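You operate a simulated robot arm through the tools that you are given. There is no shell and no other tool.

You are at the controls of a simulated robot arm. One attempt, no reset.

TASK
Start the chiller set to 20, then the air unit; open the air valve once it reaches 6 bar.
Fine: shut the air valve before starting; no alarm on the way; both units end up running; leave the tap and drain lever shut.

The check looks at the end state, three seconds after you hand in, the way a careful person would. Anything else that was tipped, shoved, dropped, spilled or broken makes it a failure.

THE ROBOT
A 7-joint arm with a two-finger gripper, fixed in place. Base frame: the origin is at the foot of the arm, x ahead of it, y to its left, z up. Readings come in cm, degrees, newtons and seconds.
With the tool pointing down near the work surface it reaches from about 36 to 78 cm from the base axis. Its first joint turns from -143.0 to 143.0 degrees. Payload 2.45 kg.
The tool frame sits at the grasp point between the pads (the TCP): z along the fingers, y along the line on which they close. The tips reach 2.6 cm beyond it. The gripper opens to 9.6 cm. The gripper's body begins 6.9 cm behind the TCP.
Orientation is told as [roll, pitch, yaw] about the base's x, y, z axes, in that order, counted from this pose: with the fingers straight down and closing along the base's y, the tool's x points along the base's -x, its y along +y and its z along -z.

THE INTERFACE
- The arm moves only by the tool drive_tool. Its arguments are lists of equal length, an entry for each row: "travel": the shift along the tool's x, y, z in cm, a list of three; "turn": the turn, a rotation vector about the tool's x, y, z in degrees, a list of three; "claw": the finger opening in cm, from 0 to 9.6. In form: {"travel": [[tx, ty, tz], ...], "turn": [[wx, wy, wz], ...], "claw": [claw, ...]}. A call has 1 to 20 rows; each row is the pose to reach, as a shift and turn from the pose commanded when the call began, along the tool's axes at that moment. Each row takes 0.2 s and may step no farther than 5 cm and 8.6 degrees from the row before; otherwise, or with a gripper value out of range, the whole call is refused. A pose out of reach is approached as far as the arm can. The call stops where the force on the tool passes 60 N (or 10 N more than at its start, if that is more) or the arm is blocked; 0.2 s more then pass. Each finger halts on what it meets, pressing with about 30 N; the grip force reading is that of the motor and also rises with nothing between the fingers. The clock runs only during rows and for 0.2 s after the last one: add rows that repeat a pose to give the fingers time. The reply holds the time, the measured pose of the TCP, the force on the tool along the base axes, the opening and the grip force, in the units named above and with some noise, with the torque about the TCP (base axes, N m) and any sound that the robot's microphone picked up.
- Cameras (640 x 400 px; columns grow to the right, rows downward): "scene" is fixed at [21.91, -49.9, 138.77]; the picture's right is [0.98, -0.18, 0.00], its down [-0.08, -0.43, -0.90] and it looks along [0.16, 0.88, -0.44] (base axes); focal length 356 px, centre (320, 200). "wrist" rides on the gripper at [8.2, 0.3, -9.8] in the tool frame; the picture's right is [-0.04, 1.00, 0.00], its down [-0.73, -0.03, -0.68] and it looks along [-0.68, -0.03, 0.73] (tool axes); focal length 256 px, centre (320, 200).
- grab_frame(camera): a new picture of that camera. No time passes.
- slide_trunk(by): slides the trunk up (or, below 0, down) by that many cm; the arm rides with it, the base frame stays. It gives what a move gives, with no picture.
- point_at(camera, pixels): for up to 12 pixels [column, row] of the newest picture of that camera ("zoom" is the newest enlarged one), the place [x, y, z] in the base frame of the surface seen there, good to about 0.2 cm, but the place of the scene camera against the robot may be out by one fixed shift of up to 1.8 cm in any direction. No time passes.
- close_up(camera, box): a new picture of the part [left, top, right, bottom] of that camera's present view, enlarged. No time passes.
- sign_off(): hands the job in; it is judged then, once.

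Open the gripper and draw the arm clear of the work before you hand the job in, unless the task says otherwise.

The tools are called as a command line: name --argument value ..., lists and objects as JSON in quotes. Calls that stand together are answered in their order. drive_tool: Moves the arm, as the interface text tells. Its arguments: {"type":"object","properties":{"travel":{"type":"array","items":{"type":"array","items":{"type":"number"}}},"turn":{"type":"array","items":{"type":"array","items":{"type":"number"}}},"claw":{"type":"array","items":{"type":"number"}}},"required":["travel","turn","claw"]} The other tools are called the same way: slide_trunk (by) slides the trunk up or down; grab_frame (camera) takes a picture; point_at (camera, pixels) gives the place of the surface under pixels of a picture; close_up (camera, box) takes an enlarged picture of a part of a camera's view; sign_off () hands the job in.

At the start:

```text
t: 0.0
tool_pos: [23.56, 45.69, 120.0]
orientation: [0.0, 0.0, 0.0]
force: [0.5, -0.3, 0.7]
ft_torque: [-0.02, 0.04, -0.03]
gripper_width: 9.61
grip_force: 0.0
trunk travel left (down, up): [-51.8, 12.2]
```

scene: 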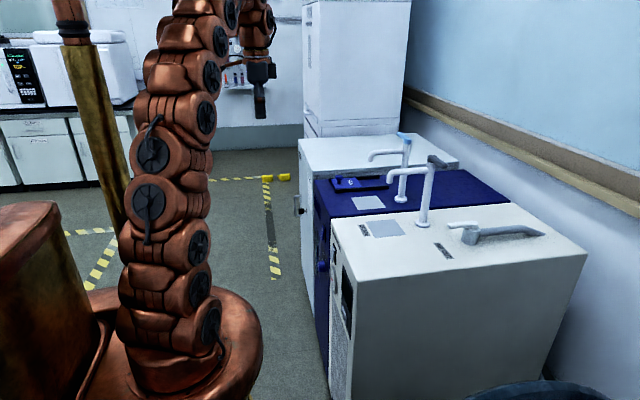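
wrist: 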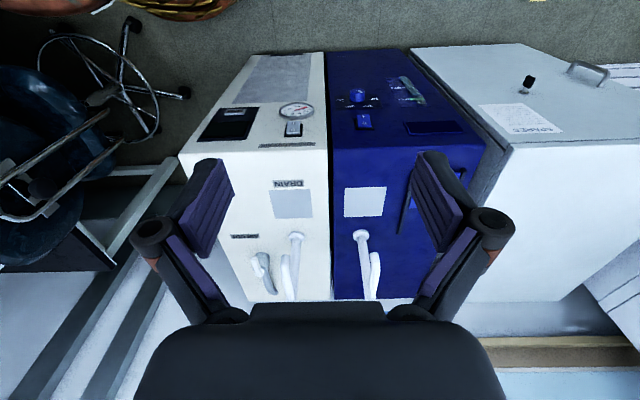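

The pictures show a white unit (gauge, drain label), a blue unit (knob, switch) and a third box. I take enlarged views to read the labels and find the controls.

close_up --camera "wrist" --box '[180, 40, 340, 160]'

close_up --camera "wrist" --box '[320, 40, 500, 160]'

close_up --camera "wrist" --box '[220, 160, 420, 310]'

close_up --camera "scene" --box '[290, 120, 600, 320]'

```text
3.33 times, centred on (260, 100) of wrist
```

zoom: 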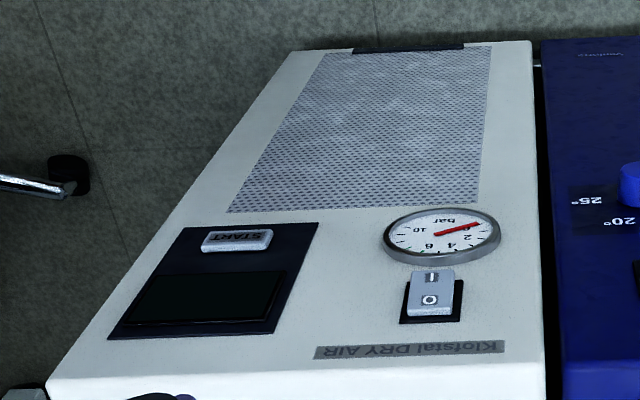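

```text
3.33 times, centred on (410, 100) of wrist
```

zoom: 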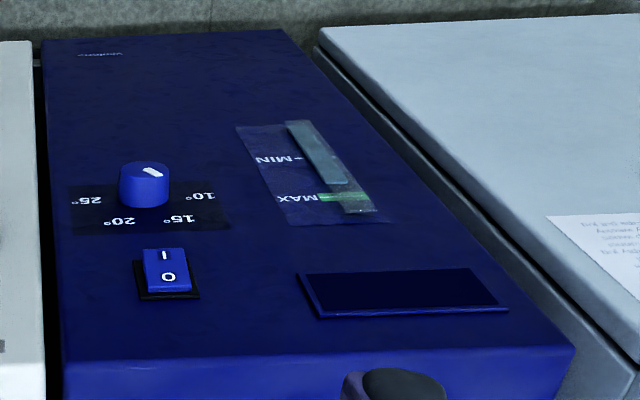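

```text
2.67 times, centred on (320, 235) of wrist
```

zoom: 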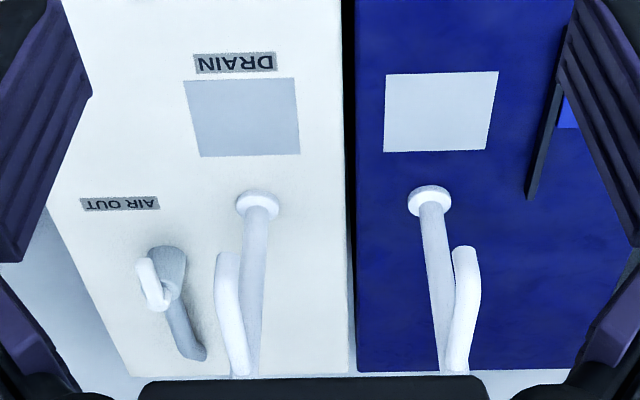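

```text
2.00 times, centred on (445, 220) of scene
```

zoom: 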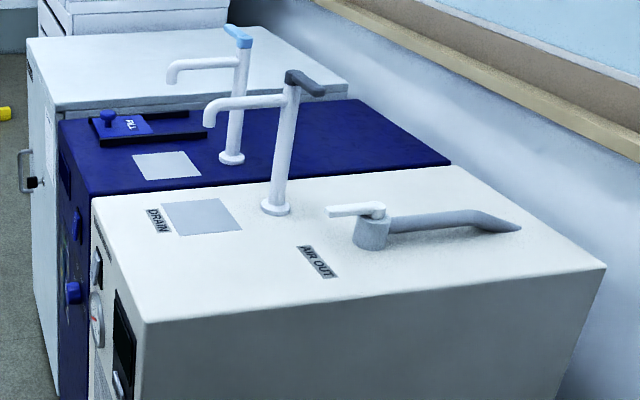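

The wrist view is upside down. The white unit ("DRY AIR") has the START key, gauge, rocker, and AIR OUT lever; the blue unit has the temperature knob, rocker and level glass. I measure the positions of these.

grab_frame --camera "wrist"

point_at --camera "wrist" --pixels '[[239, 100], [229, 122], [297, 110], [293, 127], [292, 132], [357, 97], [364, 120], [365, 128], [435, 127], [411, 95], [256, 265], [268, 285]]'

point_at --camera "wrist" --pixels '[[327, 52], [326, 160], [190, 155], [232, 58], [484, 152], [408, 52], [318, 300], [297, 237], [292, 290], [360, 235], [375, 290], [263, 262]]'

grab_frame --camera "scene"

point_at --camera "scene" --pixels '[[463, 225], [478, 224], [467, 236], [540, 233], [423, 222], [400, 198], [427, 158], [405, 135], [320, 265], [325, 237], [350, 181], [388, 172]]'

```text
taken
```

wrist: 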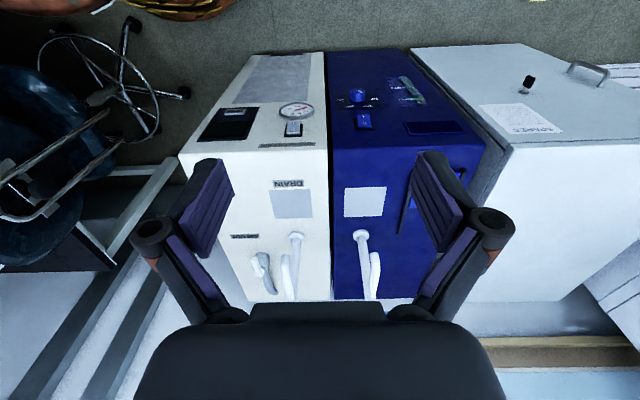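

```text
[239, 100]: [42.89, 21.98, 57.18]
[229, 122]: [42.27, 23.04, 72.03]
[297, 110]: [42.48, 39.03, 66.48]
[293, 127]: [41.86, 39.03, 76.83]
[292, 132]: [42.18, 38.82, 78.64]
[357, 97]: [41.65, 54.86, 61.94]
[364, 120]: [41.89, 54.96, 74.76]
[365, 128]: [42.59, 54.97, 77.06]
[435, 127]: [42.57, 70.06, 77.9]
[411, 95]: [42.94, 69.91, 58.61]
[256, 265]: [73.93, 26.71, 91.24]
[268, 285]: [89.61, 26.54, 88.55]
```

```text
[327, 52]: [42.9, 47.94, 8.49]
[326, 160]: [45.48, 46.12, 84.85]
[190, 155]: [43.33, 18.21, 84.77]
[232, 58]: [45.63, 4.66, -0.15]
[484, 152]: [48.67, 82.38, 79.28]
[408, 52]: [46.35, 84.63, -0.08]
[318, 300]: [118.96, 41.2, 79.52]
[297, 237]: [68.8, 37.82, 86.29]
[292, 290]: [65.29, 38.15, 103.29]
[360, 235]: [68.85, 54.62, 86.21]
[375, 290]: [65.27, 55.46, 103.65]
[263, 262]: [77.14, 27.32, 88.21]
```

```text
taken
```

scene: 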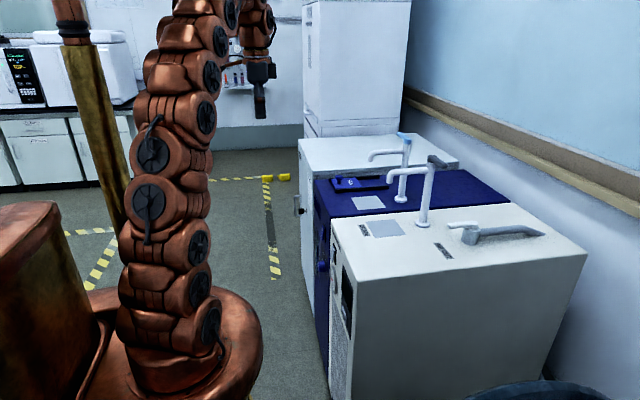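

```text
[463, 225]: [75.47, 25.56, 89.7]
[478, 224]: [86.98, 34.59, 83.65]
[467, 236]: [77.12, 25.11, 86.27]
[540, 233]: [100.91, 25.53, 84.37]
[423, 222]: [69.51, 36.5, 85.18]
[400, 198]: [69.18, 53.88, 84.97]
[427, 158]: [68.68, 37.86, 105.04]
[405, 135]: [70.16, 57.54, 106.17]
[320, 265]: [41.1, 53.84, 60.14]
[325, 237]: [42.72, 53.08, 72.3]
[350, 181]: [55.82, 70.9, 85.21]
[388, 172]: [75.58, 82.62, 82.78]
```

Front faces are at x≈43, tops at z≈86. I zoom tighter on each control to read its state: knob pointer, rockers, gauge, level glass, valve handle, and tap handles.

close_up --camera "wrist" --box '[330, 80, 394, 140]'

close_up --camera "wrist" --box '[380, 70, 460, 140]'

close_up --camera "wrist" --box '[260, 90, 330, 150]'

close_up --camera "wrist" --box '[190, 90, 270, 150]'

close_up --camera "wrist" --box '[225, 225, 325, 305]'

close_up --camera "scene" --box '[410, 190, 560, 280]'

close_up --camera "scene" --box '[360, 120, 470, 240]'

close_up --camera "scene" --box '[310, 160, 410, 220]'

```text
6.67 times, centred on (362, 110) of wrist
```

zoom: 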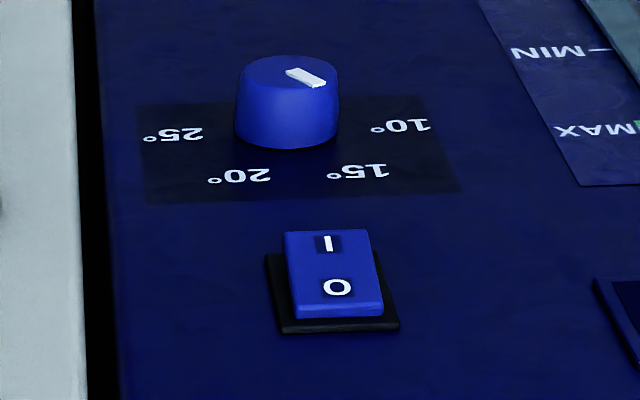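

```text
5.71 times, centred on (420, 105) of wrist
```

zoom: 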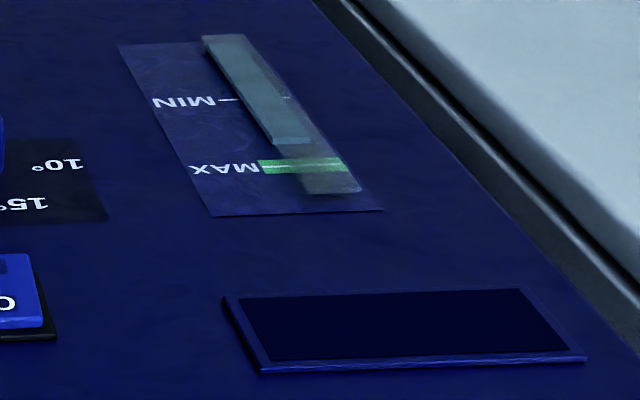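

```text
6.67 times, centred on (295, 120) of wrist
```

zoom: 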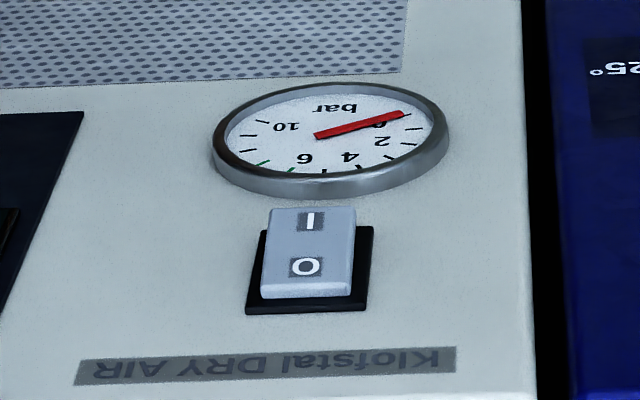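

```text
6.67 times, centred on (230, 120) of wrist
```

zoom: 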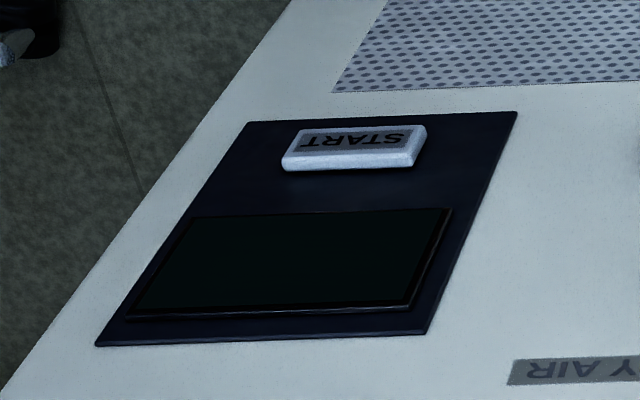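

```text
5.00 times, centred on (275, 265) of wrist
```

zoom: 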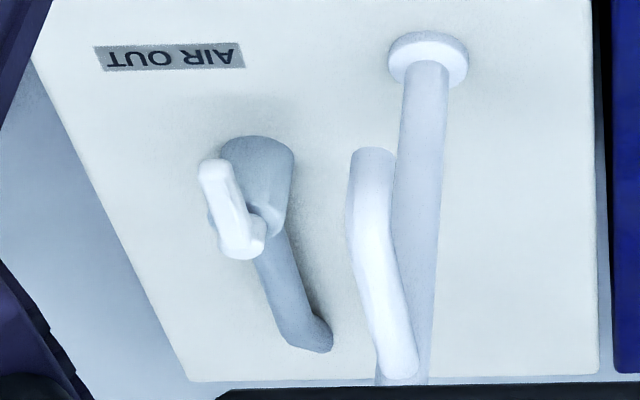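

```text
4.27 times, centred on (485, 235) of scene
```

zoom: 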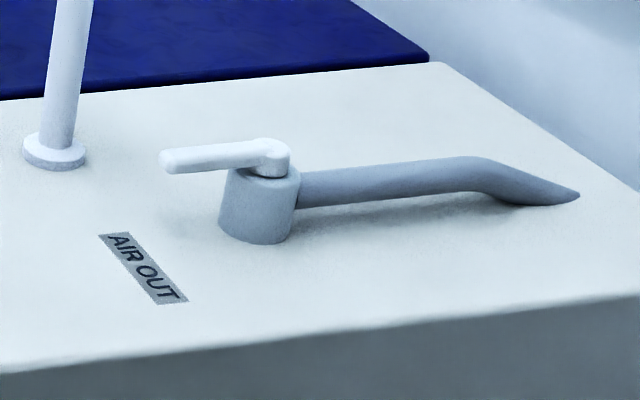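

```text
3.33 times, centred on (415, 180) of scene
```

zoom: 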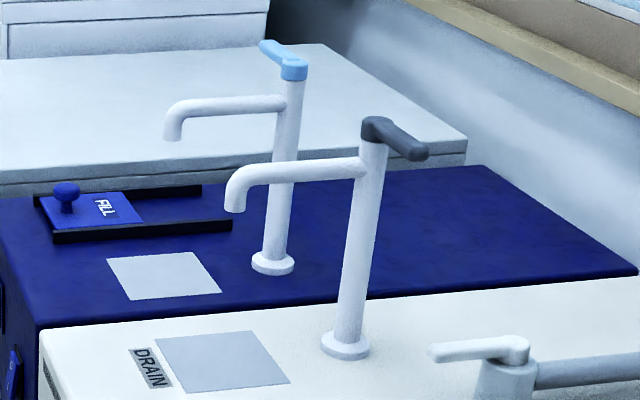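

```text
6.40 times, centred on (360, 190) of scene
```

zoom: 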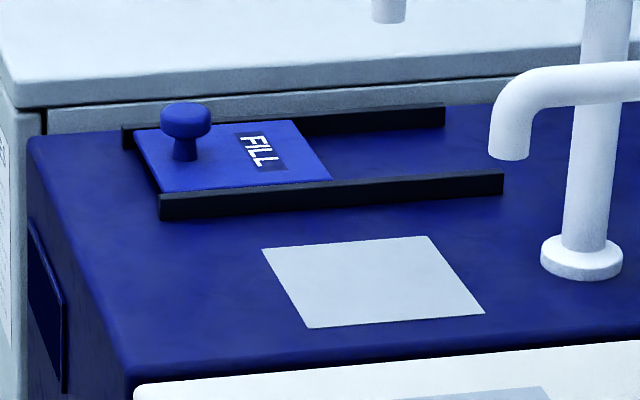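

The glass shows coolant between MIN and MAX; both rockers are off, the knob points beyond 10-15, and the gauge reads 0. I measure the valve handle in detail in the enlarged views.

close_up --camera "wrist" --box '[225, 225, 325, 305]'

point_at --camera "zoom" --pixels '[[208, 168], [215, 195], [232, 235], [262, 232], [258, 160], [285, 150], [280, 290], [315, 340], [372, 160], [372, 220], [400, 370], [428, 50]]'

close_up --camera "scene" --box '[410, 190, 560, 280]'

point_at --camera "zoom" --pixels '[[165, 158], [200, 157], [240, 152], [270, 145], [270, 185], [255, 230], [320, 185], [460, 168], [560, 195], [285, 168], [235, 170], [55, 150]]'

close_up --camera "scene" --box '[360, 120, 470, 240]'

point_at --camera "zoom" --pixels '[[375, 128], [418, 152], [360, 165], [235, 195], [240, 170], [295, 70], [265, 48], [285, 105], [175, 125], [350, 345], [270, 262], [65, 188]]'

```text
5.00 times, centred on (275, 265) of wrist
```

zoom: 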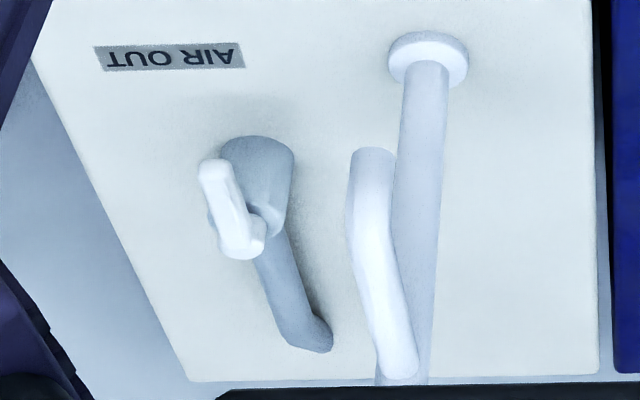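

```text
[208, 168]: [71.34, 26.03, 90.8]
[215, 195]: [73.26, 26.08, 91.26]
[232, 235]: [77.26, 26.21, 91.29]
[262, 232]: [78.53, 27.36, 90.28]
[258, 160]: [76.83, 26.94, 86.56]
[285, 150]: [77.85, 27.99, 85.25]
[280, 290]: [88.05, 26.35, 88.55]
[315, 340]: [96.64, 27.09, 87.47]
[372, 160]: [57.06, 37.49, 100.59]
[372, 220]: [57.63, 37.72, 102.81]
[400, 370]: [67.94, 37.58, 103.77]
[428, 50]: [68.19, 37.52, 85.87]
```

```text
4.27 times, centred on (485, 235) of scene
```

zoom: 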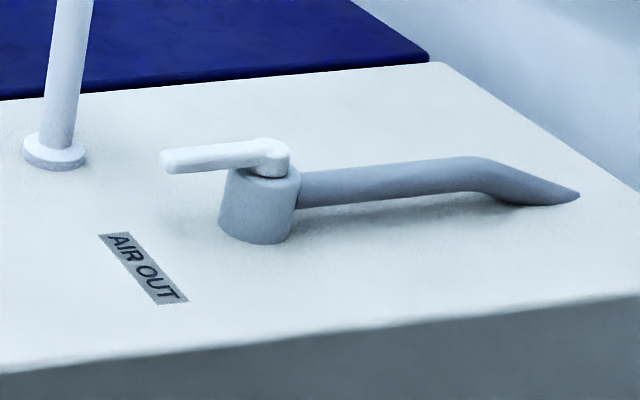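

```text
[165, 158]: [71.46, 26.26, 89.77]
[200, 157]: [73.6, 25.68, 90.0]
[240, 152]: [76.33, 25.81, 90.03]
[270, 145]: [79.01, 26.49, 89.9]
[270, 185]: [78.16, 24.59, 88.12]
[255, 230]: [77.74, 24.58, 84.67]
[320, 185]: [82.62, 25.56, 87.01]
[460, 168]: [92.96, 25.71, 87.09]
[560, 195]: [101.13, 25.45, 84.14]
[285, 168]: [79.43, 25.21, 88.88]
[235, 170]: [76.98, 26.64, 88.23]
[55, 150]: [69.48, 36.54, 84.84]
```

```text
3.33 times, centred on (415, 180) of scene
```

zoom: 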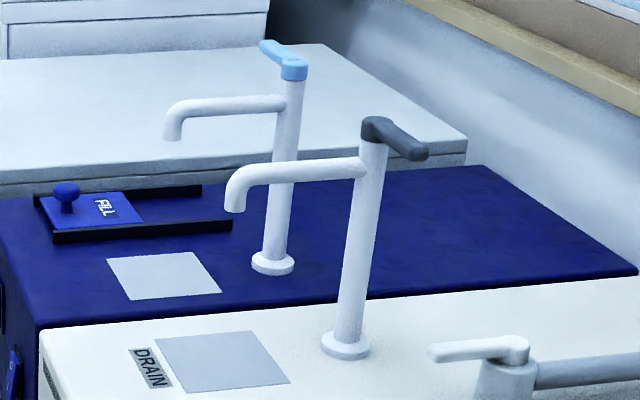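

```text
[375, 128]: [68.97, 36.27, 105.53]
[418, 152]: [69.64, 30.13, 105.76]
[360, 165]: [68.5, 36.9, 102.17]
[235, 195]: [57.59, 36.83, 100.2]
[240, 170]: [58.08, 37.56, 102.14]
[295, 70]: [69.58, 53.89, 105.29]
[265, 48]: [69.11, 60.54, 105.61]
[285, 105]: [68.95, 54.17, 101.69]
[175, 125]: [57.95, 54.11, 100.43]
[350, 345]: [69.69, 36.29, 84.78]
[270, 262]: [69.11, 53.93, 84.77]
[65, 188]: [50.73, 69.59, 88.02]
```

The drain and tap levers stand crosswise to their spouts (shut), while the air valve handle lies in line with its pipe (open). I now measure the knob, its labels and pointer, and the rockers.

close_up --camera "wrist" --box '[338, 80, 386, 110]'

point_at --camera "zoom" --pixels '[[100, 200], [200, 320], [440, 310], [520, 190], [340, 120], [410, 160], [300, 220], [240, 100], [400, 120], [300, 60], [345, 70], [320, 140]]'

close_up --camera "wrist" --box '[340, 105, 390, 140]'

point_at --camera "zoom" --pixels '[[320, 60], [320, 100], [320, 150], [320, 200], [320, 230], [260, 120], [380, 120], [280, 220], [390, 220], [320, 250]]'

close_up --camera "wrist" --box '[270, 115, 315, 145]'

point_at --camera "zoom" --pixels '[[320, 60], [320, 100], [320, 150], [320, 200], [320, 230], [260, 120], [380, 120], [280, 220], [390, 220], [320, 250]]'

```text
13.33 times, centred on (362, 95) of wrist
```

zoom: 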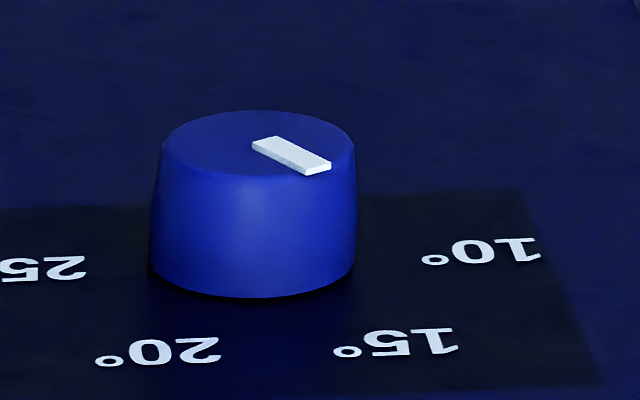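

```text
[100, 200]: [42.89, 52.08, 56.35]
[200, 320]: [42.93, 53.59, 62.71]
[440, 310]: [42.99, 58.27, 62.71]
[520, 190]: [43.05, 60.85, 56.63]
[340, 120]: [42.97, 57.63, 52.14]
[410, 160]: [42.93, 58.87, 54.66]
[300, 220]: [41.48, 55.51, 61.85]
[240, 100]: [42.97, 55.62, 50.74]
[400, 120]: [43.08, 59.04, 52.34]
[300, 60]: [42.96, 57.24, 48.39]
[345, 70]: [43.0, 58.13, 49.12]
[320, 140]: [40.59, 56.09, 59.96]
```

```text
11.43 times, centred on (365, 122) of wrist
```

zoom: 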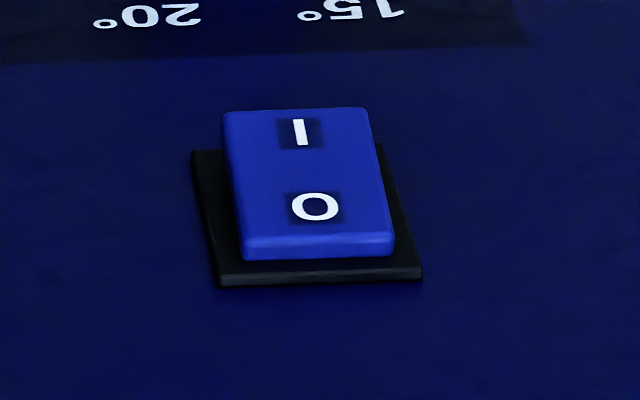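

```text
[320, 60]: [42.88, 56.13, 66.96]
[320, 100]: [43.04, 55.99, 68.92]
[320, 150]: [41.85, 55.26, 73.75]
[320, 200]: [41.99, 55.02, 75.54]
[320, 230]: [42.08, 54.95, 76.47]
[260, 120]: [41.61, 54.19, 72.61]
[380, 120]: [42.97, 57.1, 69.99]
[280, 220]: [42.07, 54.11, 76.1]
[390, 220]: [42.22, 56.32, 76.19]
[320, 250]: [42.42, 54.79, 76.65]
```

```text
13.33 times, centred on (292, 130) of wrist
```

zoom: 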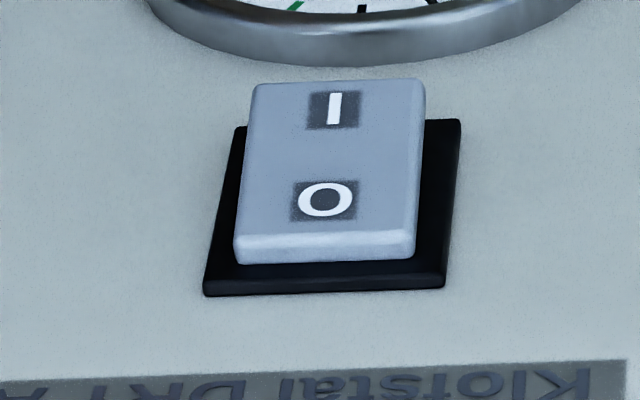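

```text
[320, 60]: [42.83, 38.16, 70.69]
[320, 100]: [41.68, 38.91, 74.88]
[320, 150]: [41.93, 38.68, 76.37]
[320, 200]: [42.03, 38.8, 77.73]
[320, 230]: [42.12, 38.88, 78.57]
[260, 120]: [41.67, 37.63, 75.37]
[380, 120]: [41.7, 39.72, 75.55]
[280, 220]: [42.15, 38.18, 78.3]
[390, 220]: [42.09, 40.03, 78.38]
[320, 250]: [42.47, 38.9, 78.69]
```

I query more points around the knob's cap, pointer and labels to find its centre and pointer angle.

close_up --camera "wrist" --box '[338, 80, 386, 110]'

point_at --camera "zoom" --pixels '[[255, 115], [255, 174], [170, 145], [345, 140], [255, 143], [275, 145], [318, 168], [255, 180], [255, 290], [160, 265], [350, 265], [255, 302]]'

point_at --camera "zoom" --pixels '[[45, 268], [155, 350], [395, 343], [480, 251], [262, 143], [325, 168], [290, 152]]'

```text
13.33 times, centred on (362, 95) of wrist
```

zoom: 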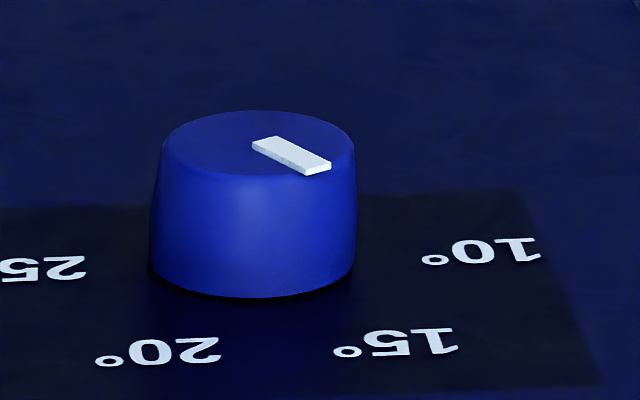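

```text
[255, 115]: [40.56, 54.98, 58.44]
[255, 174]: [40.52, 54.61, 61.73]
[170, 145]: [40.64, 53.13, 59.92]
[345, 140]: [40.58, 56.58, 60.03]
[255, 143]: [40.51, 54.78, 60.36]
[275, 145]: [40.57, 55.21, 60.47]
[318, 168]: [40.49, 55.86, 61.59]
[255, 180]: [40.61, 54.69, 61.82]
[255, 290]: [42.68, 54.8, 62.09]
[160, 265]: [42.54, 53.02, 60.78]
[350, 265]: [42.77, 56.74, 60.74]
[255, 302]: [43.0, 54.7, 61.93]
```

```text
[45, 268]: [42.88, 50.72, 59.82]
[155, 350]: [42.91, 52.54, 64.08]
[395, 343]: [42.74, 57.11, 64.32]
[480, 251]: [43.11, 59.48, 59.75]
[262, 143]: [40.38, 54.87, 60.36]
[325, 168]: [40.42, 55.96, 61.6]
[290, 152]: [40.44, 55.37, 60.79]
```

Labels sit at 60° steps around the knob centre (y≈54.85, z≈60.1), and the pointer is at about 57°, i.e. on 15°, so it needs +60° to 20°. First I shut the valve: I move above the white unit near it with the tool tilted forward and fingers closed.

drive_tool --travel '[[-3.2, -2.4, 0.5], [-6.4, -4.8, 1], [-9.6, -7.2, 1.5], [-12.8, -9.6, 2], [-16, -12, 2.5], [-19.2, -14.4, 3], [-22.4, -16.8, 3.5], [-25.6, -19.2, 4], [-28.8, -21.6, 4.5], [-32, -24, 5]]' --turn '[[0, -4, 0], [0, -8, 0], [0, -12, 0], [0, -16, 0], [0, -20, 0], [0, -24, 0], [0, -28, 0], [0, -32, 0], [0, -36, 0], [0, -40, 0]]' --claw '[8, 6, 4, 2, 0, 0, 0, 0, 0, 0]'

grab_frame --camera "scene"

grab_frame --camera "wrist"

```text
t: 2.2
tool_pos: [55.33, 21.79, 114.99]
orientation: [-0.1, -40.1, 0.0]
force: [-1.1, 0.1, -0.3]
ft_torque: [-0.01, 0.01, -0.02]
gripper_width: 0.01
grip_force: 28.5
trunk travel left (down, up): [-51.8, 12.2]
```

```text
taken
```

scene: 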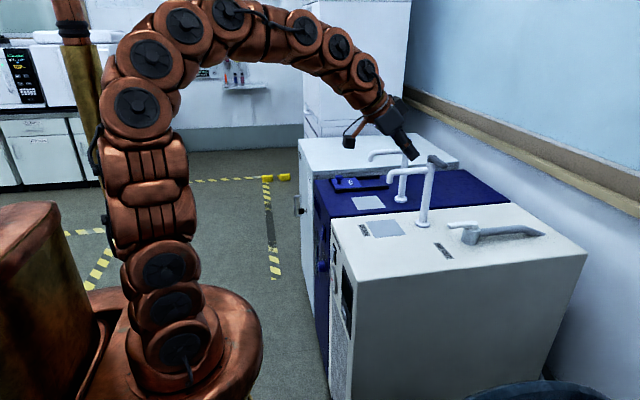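

```text
taken
```

wrist: 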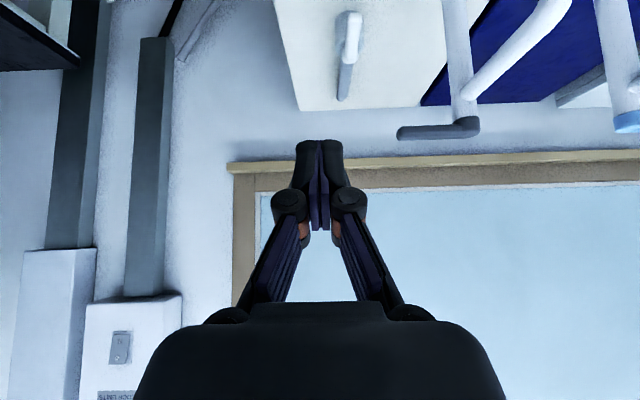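

The arm reached above the white unit; the valve handle is visible at (348,35) and the drain lever at (438,128) in the wrist view. I turn the tool 30° in yaw to keep clear of the drain lever, and descend short of the valve.

drive_tool --travel '[[1.58, 0.88, 3.03], [3.15, 1.77, 6.07], [4.73, 2.65, 9.1], [6.31, 3.53, 12.13], [7.88, 4.42, 15.17], [9.46, 5.3, 18.2]]' --turn '[[-3.22, 0, -3.83], [-6.43, 0, -7.67], [-9.65, 0, -11.5], [-12.87, 0, -15.33], [-16.08, 0, -19.17], [-19.3, 0, -23.0]]' --claw '[0, 0, 0, 0, 0, 0]'

grab_frame --camera "scene"

grab_frame --camera "wrist"

```text
t: 3.6
tool_pos: [59.95, 26.94, 94.72]
orientation: [0.0, -40.1, 30.0]
force: [0.4, 1.2, 0.4]
ft_torque: [0.0, 0.0, 0.0]
gripper_width: 0.0
grip_force: 28.3
trunk travel left (down, up): [-51.8, 12.2]
```

```text
taken
```

scene: 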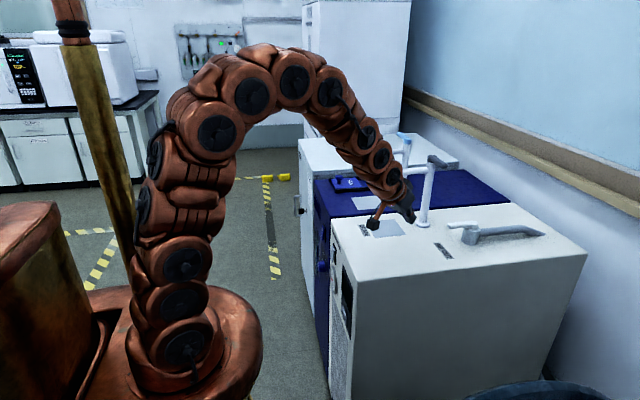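

```text
taken
```

wrist: 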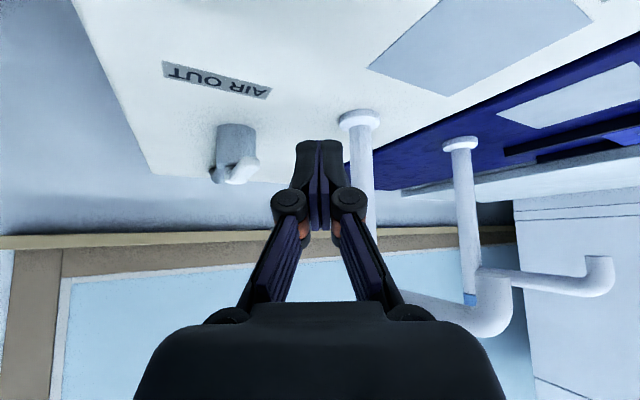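

The handle is seen end-on at about (235,172), the drain column at (360,150). I measure them from this nearer view.

close_up --camera "wrist" --box '[190, 110, 290, 200]'

point_at --camera "wrist" --pixels '[[240, 175], [225, 175], [240, 165], [250, 168], [235, 140], [215, 178], [252, 180], [360, 150], [462, 165], [310, 145], [360, 125], [380, 250]]'

```text
4.44 times, centred on (240, 155) of wrist
```

zoom: 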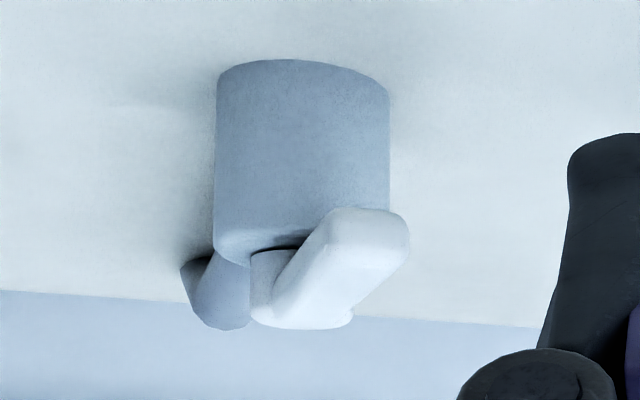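

```text
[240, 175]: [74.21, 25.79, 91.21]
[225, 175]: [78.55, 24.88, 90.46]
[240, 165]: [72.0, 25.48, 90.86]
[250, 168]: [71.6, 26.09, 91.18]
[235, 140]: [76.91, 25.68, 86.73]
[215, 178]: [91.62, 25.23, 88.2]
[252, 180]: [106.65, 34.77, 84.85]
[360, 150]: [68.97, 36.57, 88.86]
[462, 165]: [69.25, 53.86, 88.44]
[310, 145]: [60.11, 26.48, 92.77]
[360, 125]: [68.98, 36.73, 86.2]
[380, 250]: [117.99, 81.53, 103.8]
```

I measure the handle tip and its sides in this enlarged view.

point_at --camera "zoom" --pixels '[[335, 225], [400, 225], [365, 215], [395, 250], [330, 300], [290, 290], [265, 285], [345, 310], [300, 315], [220, 160], [385, 160], [300, 70]]'

```text
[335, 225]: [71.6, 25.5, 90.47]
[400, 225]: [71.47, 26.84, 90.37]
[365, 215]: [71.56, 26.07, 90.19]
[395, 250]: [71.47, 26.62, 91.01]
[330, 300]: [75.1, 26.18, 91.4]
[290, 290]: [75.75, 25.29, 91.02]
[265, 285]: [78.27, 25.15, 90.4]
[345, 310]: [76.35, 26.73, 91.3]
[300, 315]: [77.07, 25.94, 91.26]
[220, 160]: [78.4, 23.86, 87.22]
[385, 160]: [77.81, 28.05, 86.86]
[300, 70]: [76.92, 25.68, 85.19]
```

The handle's tip is at x≈71.4, y 25.4–26.9, z 90–91.4. I bring the closed fingers beside it on its +y side, at (72, 30.5, 91).

drive_tool --travel '[[0.62, 1.52, 2.1], [1.23, 3.03, 4.19], [-1.42, 1.03, 6.42], [-4.07, -0.97, 8.65], [-6.72, -2.97, 10.87]]' --turn '[[0, 0, 0], [0, 0, 0], [0, 0, 0], [0, 0, 0], [0, 0, 0]]' --claw '[0, 0, 0, 0, 0]'

grab_frame --camera "scene"

grab_frame --camera "wrist"

close_up --camera "scene" --box '[370, 130, 530, 260]'

```text
t: 4.8
tool_pos: [72.23, 30.57, 90.99]
orientation: [0.1, -40.1, 30.0]
force: [-0.3, 0.0, 1.1]
ft_torque: [0.04, -0.02, 0.01]
gripper_width: 0.0
grip_force: 28.7
trunk travel left (down, up): [-51.8, 12.2]
```

```text
taken
```

scene: 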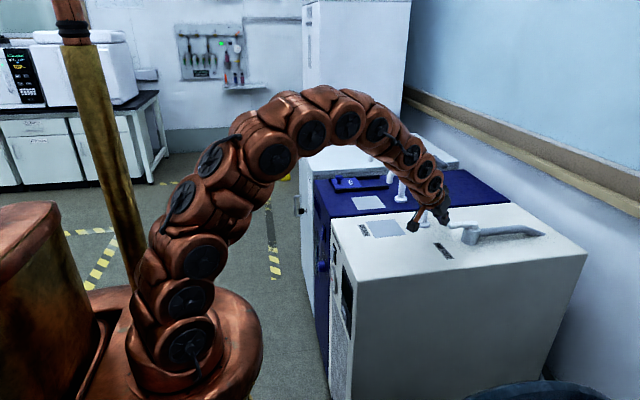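

```text
taken
```

wrist: 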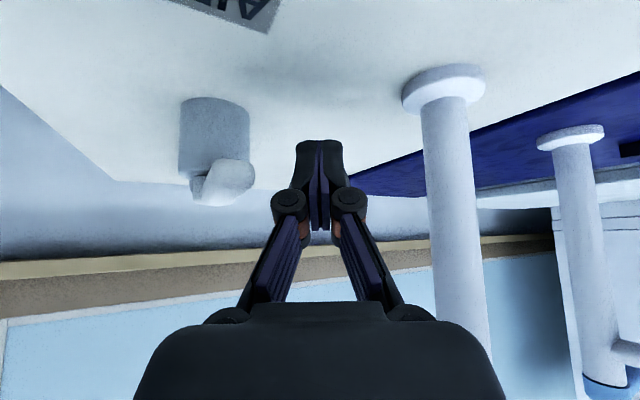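

```text
3.08 times, centred on (450, 195) of scene
```

zoom: 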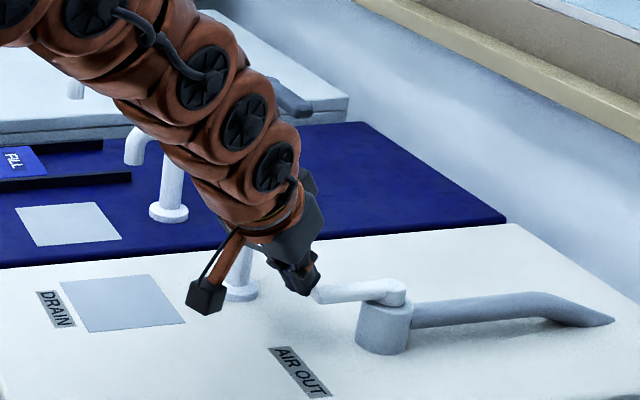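

Fingers are beside the handle, clear of the column. I push gently toward -y in small steps to see whether the handle turns that way.

drive_tool --travel '[[0.19, -0.43, -0.16], [0.38, -0.87, -0.32], [0.57, -1.3, -0.48], [0.77, -1.73, -0.64], [0.96, -2.17, -0.8], [1.11, -2.51, -0.93]]' --turn '[[0, 0, 0], [0, 0, 0], [0, 0, 0], [0, 0, 0], [0, 0, 0], [0, 0, 0]]' --claw '[0, 0, 0, 0, 0, 0]'

close_up --camera "wrist" --box '[150, 70, 350, 220]'

close_up --camera "scene" --box '[420, 190, 530, 260]'

```text
t: 6.2
tool_pos: [71.82, 27.53, 91.01]
orientation: [0.1, -40.0, 30.0]
force: [0.0, 0.0, 0.1]
ft_torque: [0.01, -0.01, 0.02]
gripper_width: 0.0
grip_force: 28.2
trunk travel left (down, up): [-51.8, 12.2]
```

```text
2.67 times, centred on (250, 145) of wrist
```

zoom: 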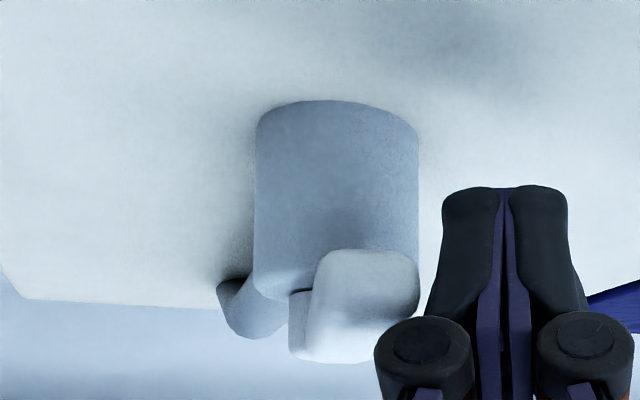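

```text
5.71 times, centred on (475, 225) of scene
```

zoom: 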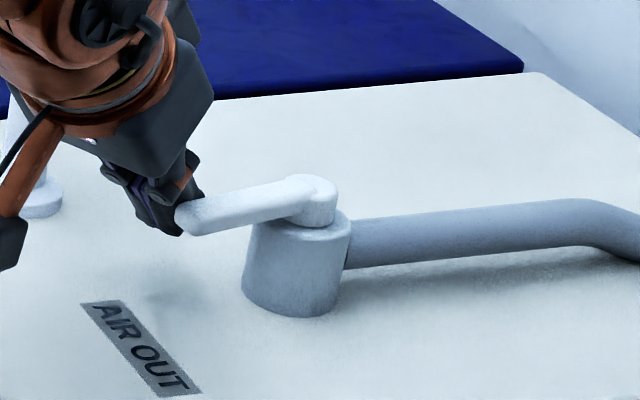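

No contact yet (force ~0, a small gap between finger at (440,250) and handle at (420,290) in the zoom). I continue -y by small steps.

drive_tool --travel '[[0.15, -0.35, -0.13], [0.31, -0.69, -0.26], [0.46, -1.04, -0.39], [0.61, -1.39, -0.51]]' --turn '[[0, 0, 0], [0, 0, 0], [0, 0, 0], [0, 0, 0]]' --claw '[0, 0, 0, 0]'

close_up --camera "wrist" --box '[150, 70, 350, 220]'

close_up --camera "scene" --box '[420, 190, 530, 260]'

```text
t: 7.2
tool_pos: [71.93, 26.0, 90.98]
orientation: [0.0, -40.0, 30.0]
force: [-0.8, 0.6, 0.9]
ft_torque: [-0.02, 0.02, -0.05]
gripper_width: 0.0
grip_force: 28.3
trunk travel left (down, up): [-51.8, 12.2]
```

```text
2.67 times, centred on (250, 145) of wrist
```

zoom: 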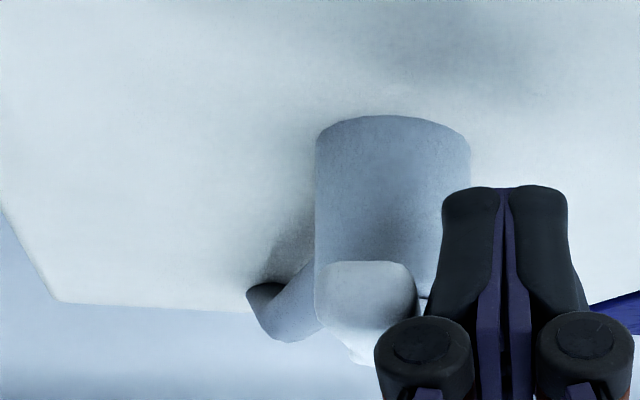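

```text
5.71 times, centred on (475, 225) of scene
```

zoom: 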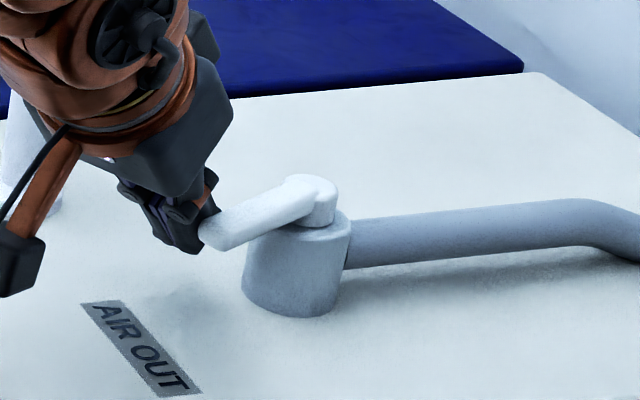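

The handle turns freely toward -y. I continue along the arc around the pivot (78.9, 26.0).

drive_tool --travel '[[0.2, -0.55, -0.17], [0.39, -1.09, -0.33], [0.48, -1.68, -0.4], [0.56, -2.27, -0.47], [0.55, -2.86, -0.46], [0.55, -3.45, -0.46], [0.44, -4.0, -0.37], [0.33, -4.58, -0.27]]' --turn '[[0, 0, 0], [0, 0, 0], [0, 0, 0], [0, 0, 0], [0, 0, 0], [0, 0, 0], [0, 0, 0], [0, 0, 0]]' --claw '[0, 0, 0, 0, 0, 0, 0, 0]'

close_up --camera "wrist" --box '[190, 70, 450, 230]'

close_up --camera "scene" --box '[420, 190, 530, 260]'

```text
t: 9.0
tool_pos: [73.88, 21.85, 90.85]
orientation: [0.1, -40.1, 30.0]
force: [-0.6, 0.5, -1.0]
ft_torque: [-0.02, 0.02, 0.01]
gripper_width: 0.02
grip_force: 28.8
trunk travel left (down, up): [-51.8, 12.2]
```

```text
2.46 times, centred on (320, 150) of wrist
```

zoom: 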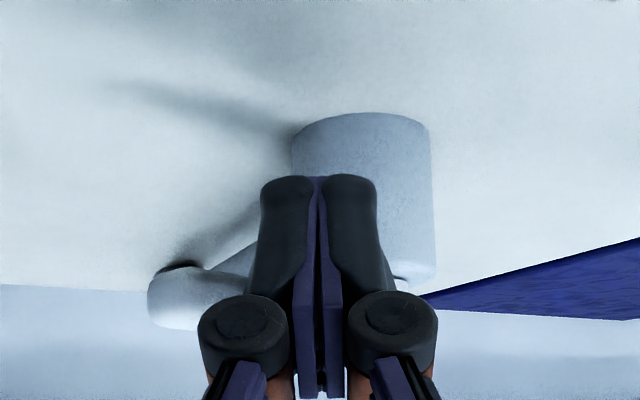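

```text
5.71 times, centred on (475, 225) of scene
```

zoom: 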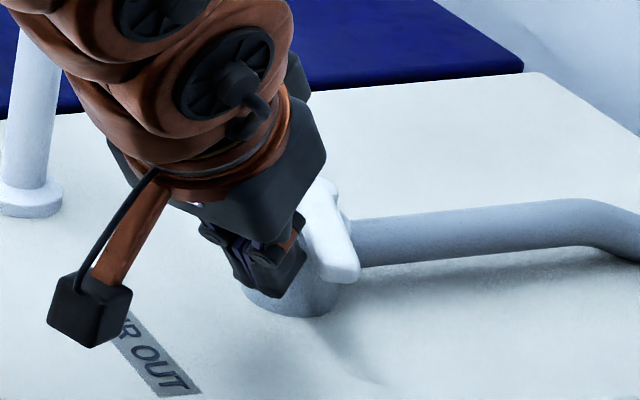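

The handle is about 65° round, with no resistance. I continue the arc toward 90° in small steps.

drive_tool --travel '[[-0.15, -0.53, 0.13], [-0.3, -1.06, 0.25], [-0.54, -1.53, 0.45], [-0.78, -2.0, 0.655]]' --turn '[[0, 0, 0], [0, 0, 0], [0, 0, 0], [0, 0, 0]]' --claw '[0, 0, 0, 0]'

close_up --camera "scene" --box '[420, 190, 530, 260]'

```text
t: 10.0
tool_pos: [75.75, 20.83, 90.78]
orientation: [0.0, -40.0, 29.9]
force: [-7.5, 1.1, -2.9]
ft_torque: [0.0, 0.11, 0.03]
gripper_width: 0.0
grip_force: 28.5
trunk travel left (down, up): [-51.8, 12.2]
```

```text
5.71 times, centred on (475, 225) of scene
```

zoom: 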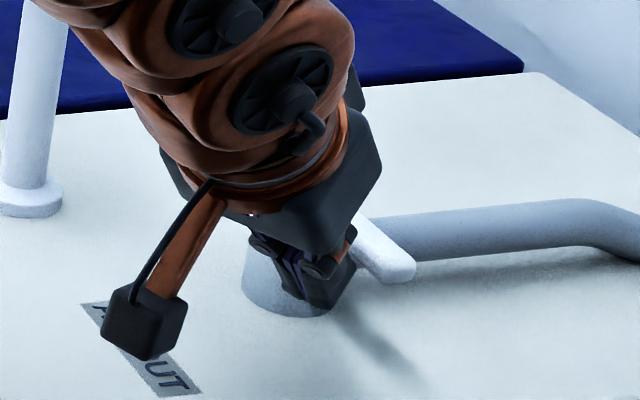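

Force rose to 7.5 N, so the handle is nearly at its stop. I nudge a little more in +x to seat it fully.

drive_tool --travel '[[-0.1, -0.12, 0.08], [-0.2, -0.24, 0.16], [-0.3, -0.36, 0.24]]' --turn '[[0, 0, 0], [0, 0, 0], [0, 0, 0]]' --claw '[0, 0, 0]'

close_up --camera "scene" --box '[420, 190, 530, 260]'

```text
t: 10.8
tool_pos: [75.83, 20.71, 90.63]
orientation: [0.3, -39.6, 30.0]
force: [-51.2, -2.0, -11.5]
ft_torque: [-0.04, 0.57, 0.02]
gripper_width: 0.02
grip_force: 28.7
trunk travel left (down, up): [-51.8, 12.2]
```

```text
5.71 times, centred on (475, 225) of scene
```

zoom: 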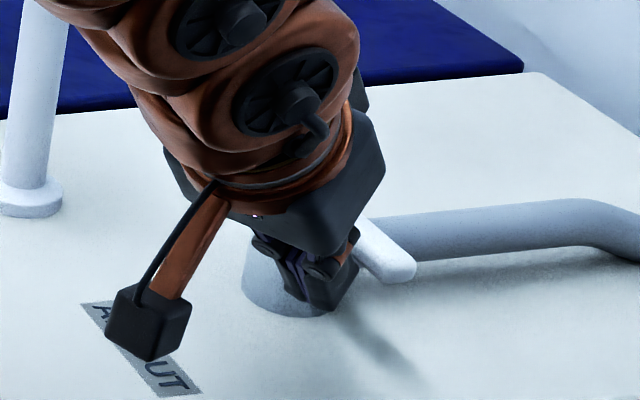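

The handle is on its stop (51 N), crosswise to the pipe. I back off and rise to look at it.

drive_tool --travel '[[0.4, 0.3, -0.33], [1.33, 1.0, -1.11], [1.37, 2.0, -3.76], [1.41, 3.0, -6.4], [0, 4, -10.78], [-1.4, 5, -15.15], [-2.81, 6, -19.5], [-4.22, 7, -23.9]]' --turn '[[0, 0, 0], [0, 0, 0], [0, 0, 0], [0, 0, 0], [0, 0, 0], [0, 0, 0], [0, 0, 0], [0, 0, 0]]' --claw '[0, 0, 0, 0, 0, 0, 0, 0]'

close_up --camera "scene" --box '[410, 190, 560, 280]'

grab_frame --camera "scene"

point_at --camera "zoom" --pixels '[[265, 145], [270, 155], [290, 170], [300, 180], [310, 185], [320, 195]]'

```text
t: 12.6
tool_pos: [62.16, 20.49, 111.72]
orientation: [-0.1, -40.0, 30.0]
force: [1.1, 0.1, -0.4]
ft_torque: [0.04, 0.05, 0.01]
gripper_width: 0.01
grip_force: 28.6
trunk travel left (down, up): [-51.8, 12.2]
```

```text
4.27 times, centred on (485, 235) of scene
```

zoom: 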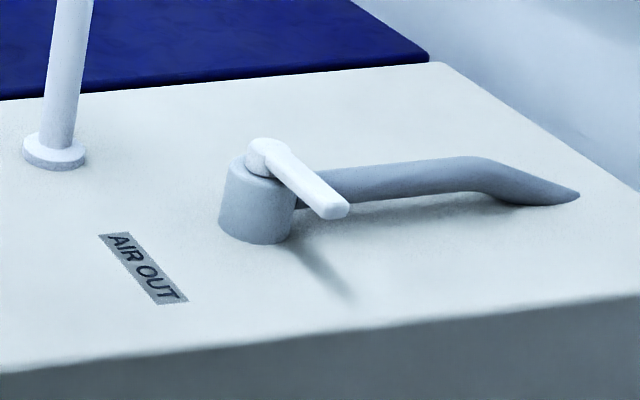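

```text
taken
```

scene: 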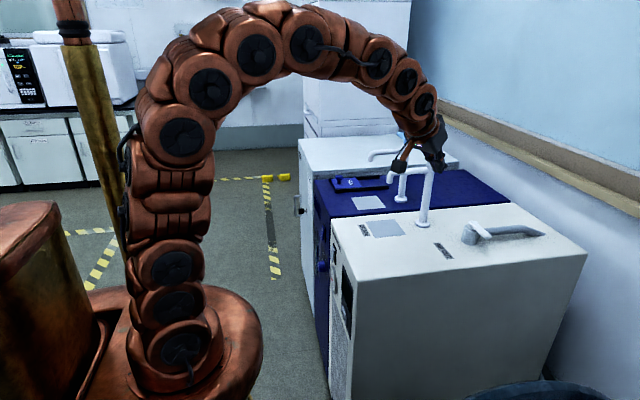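

```text
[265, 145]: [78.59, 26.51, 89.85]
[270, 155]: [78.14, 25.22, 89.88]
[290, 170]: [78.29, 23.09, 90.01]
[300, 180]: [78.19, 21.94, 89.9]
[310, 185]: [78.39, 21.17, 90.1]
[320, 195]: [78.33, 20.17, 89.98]
```

The handle now stands crosswise (pointing -y), so the valve is shut. I bring the arm back in front of the units and undo the yaw before lowering the trunk for the front panels.

drive_tool --travel '[[1.51, 3.72, -1.53], [3.03, 7.44, -3.07], [4.54, 11.16, -4.6], [6.06, 14.88, -6.14], [7.57, 18.6, -7.67], [9.08, 22.32, -9.2], [10.6, 26.04, -10.74], [12.11, 29.76, -12.27], [13.63, 33.48, -13.81], [15.14, 37.2, -15.34]]' --turn '[[1.93, 0, 2.3], [3.86, 0, 4.6], [5.79, 0, 6.9], [7.72, 0, 9.2], [9.65, 0, 11.5], [11.58, 0, 13.8], [13.51, 0, 16.1], [15.44, 0, 18.4], [17.37, 0, 20.7], [19.3, 0, 23]]' --claw '[0, 0, 0, 0, 0, 0, 0, 0, 0, 0]'

grab_frame --camera "scene"

```text
t: 14.4
tool_pos: [31.44, 38.78, 115.09]
orientation: [16.8, -25.2, -1.7]
force: [0.5, 0.6, -0.3]
ft_torque: [0.01, 0.03, 0.06]
gripper_width: 0.0
grip_force: 28.5
trunk travel left (down, up): [-51.8, 12.2]
stopped in row 9: the arm was blocked; the commanded pose is now the measured one
```

```text
taken
```

scene: 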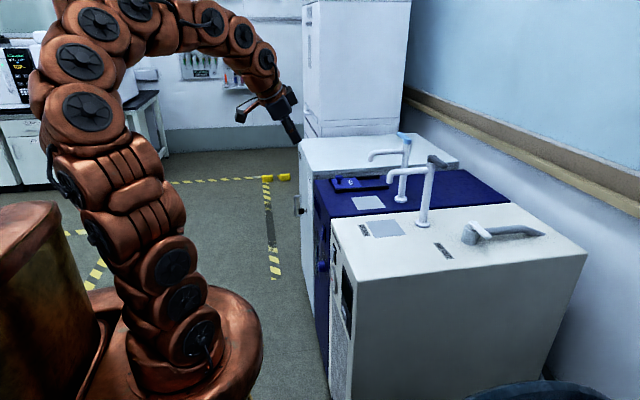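

The arm hit a joint limit in free air (nothing touched). I lower the trunk by 30 cm, the gripper at x≈31 being clear of the front faces at x≈43.

slide_trunk --by -30

grab_frame --camera "scene"

grab_frame --camera "wrist"

```text
t: 17.4
tool_pos: [31.44, 38.7, 85.32]
orientation: [17.1, -25.5, -1.8]
force: [-0.2, 0.7, -0.7]
ft_torque: [-0.02, -0.01, 0.01]
gripper_width: 0.0
grip_force: 28.2
trunk travel left (down, up): [-21.8, 42.2]
```

```text
taken
```

scene: 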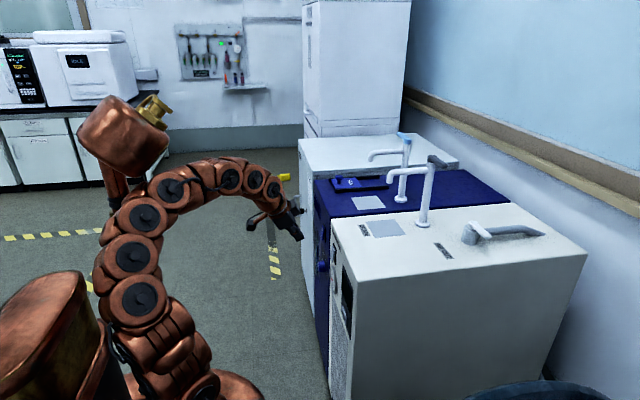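

```text
taken
```

wrist: 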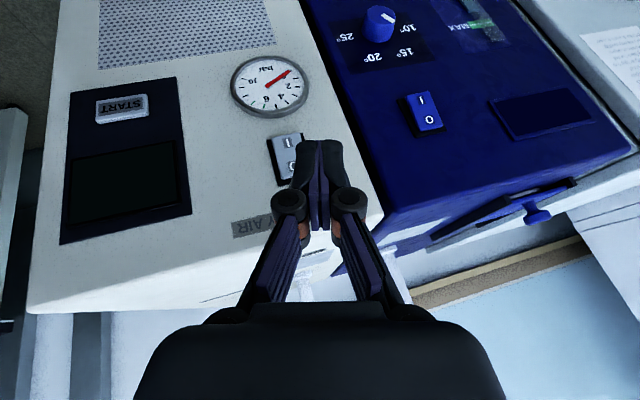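

Good upright control over the front; I undo the small roll and shift to y≈53, staying at x≈30 in front of the blue unit.

drive_tool --travel '[[1.04, 2.29, 2.04], [2.08, 4.58, 4.08], [3.11, 6.87, 6.12], [4.15, 9.16, 8.16], [5.19, 11.45, 10.2]]' --turn '[[3.4, 0, 0], [6.8, 0, 0], [10.2, 0, 0], [13.7, 0, 0], [17.1, 0, 0]]' --claw '[0, 0, 0, 0, 0]'

grab_frame --camera "scene"

```text
t: 18.6
tool_pos: [29.75, 52.89, 77.08]
orientation: [-0.3, -25.8, -1.5]
force: [-0.4, 0.4, 1.4]
ft_torque: [0.03, 0.0, 0.01]
gripper_width: 0.0
grip_force: 28.5
trunk travel left (down, up): [-21.8, 42.2]
```

```text
taken
```

scene: 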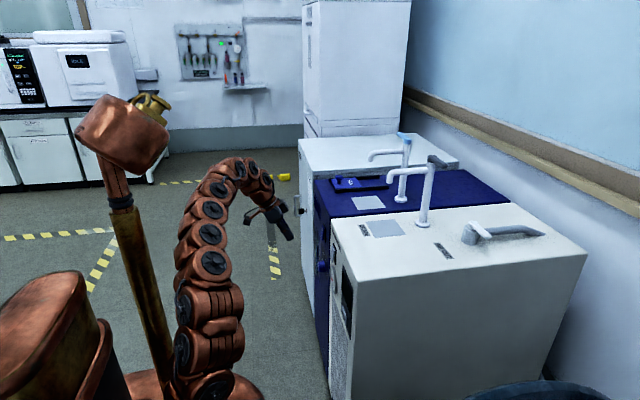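

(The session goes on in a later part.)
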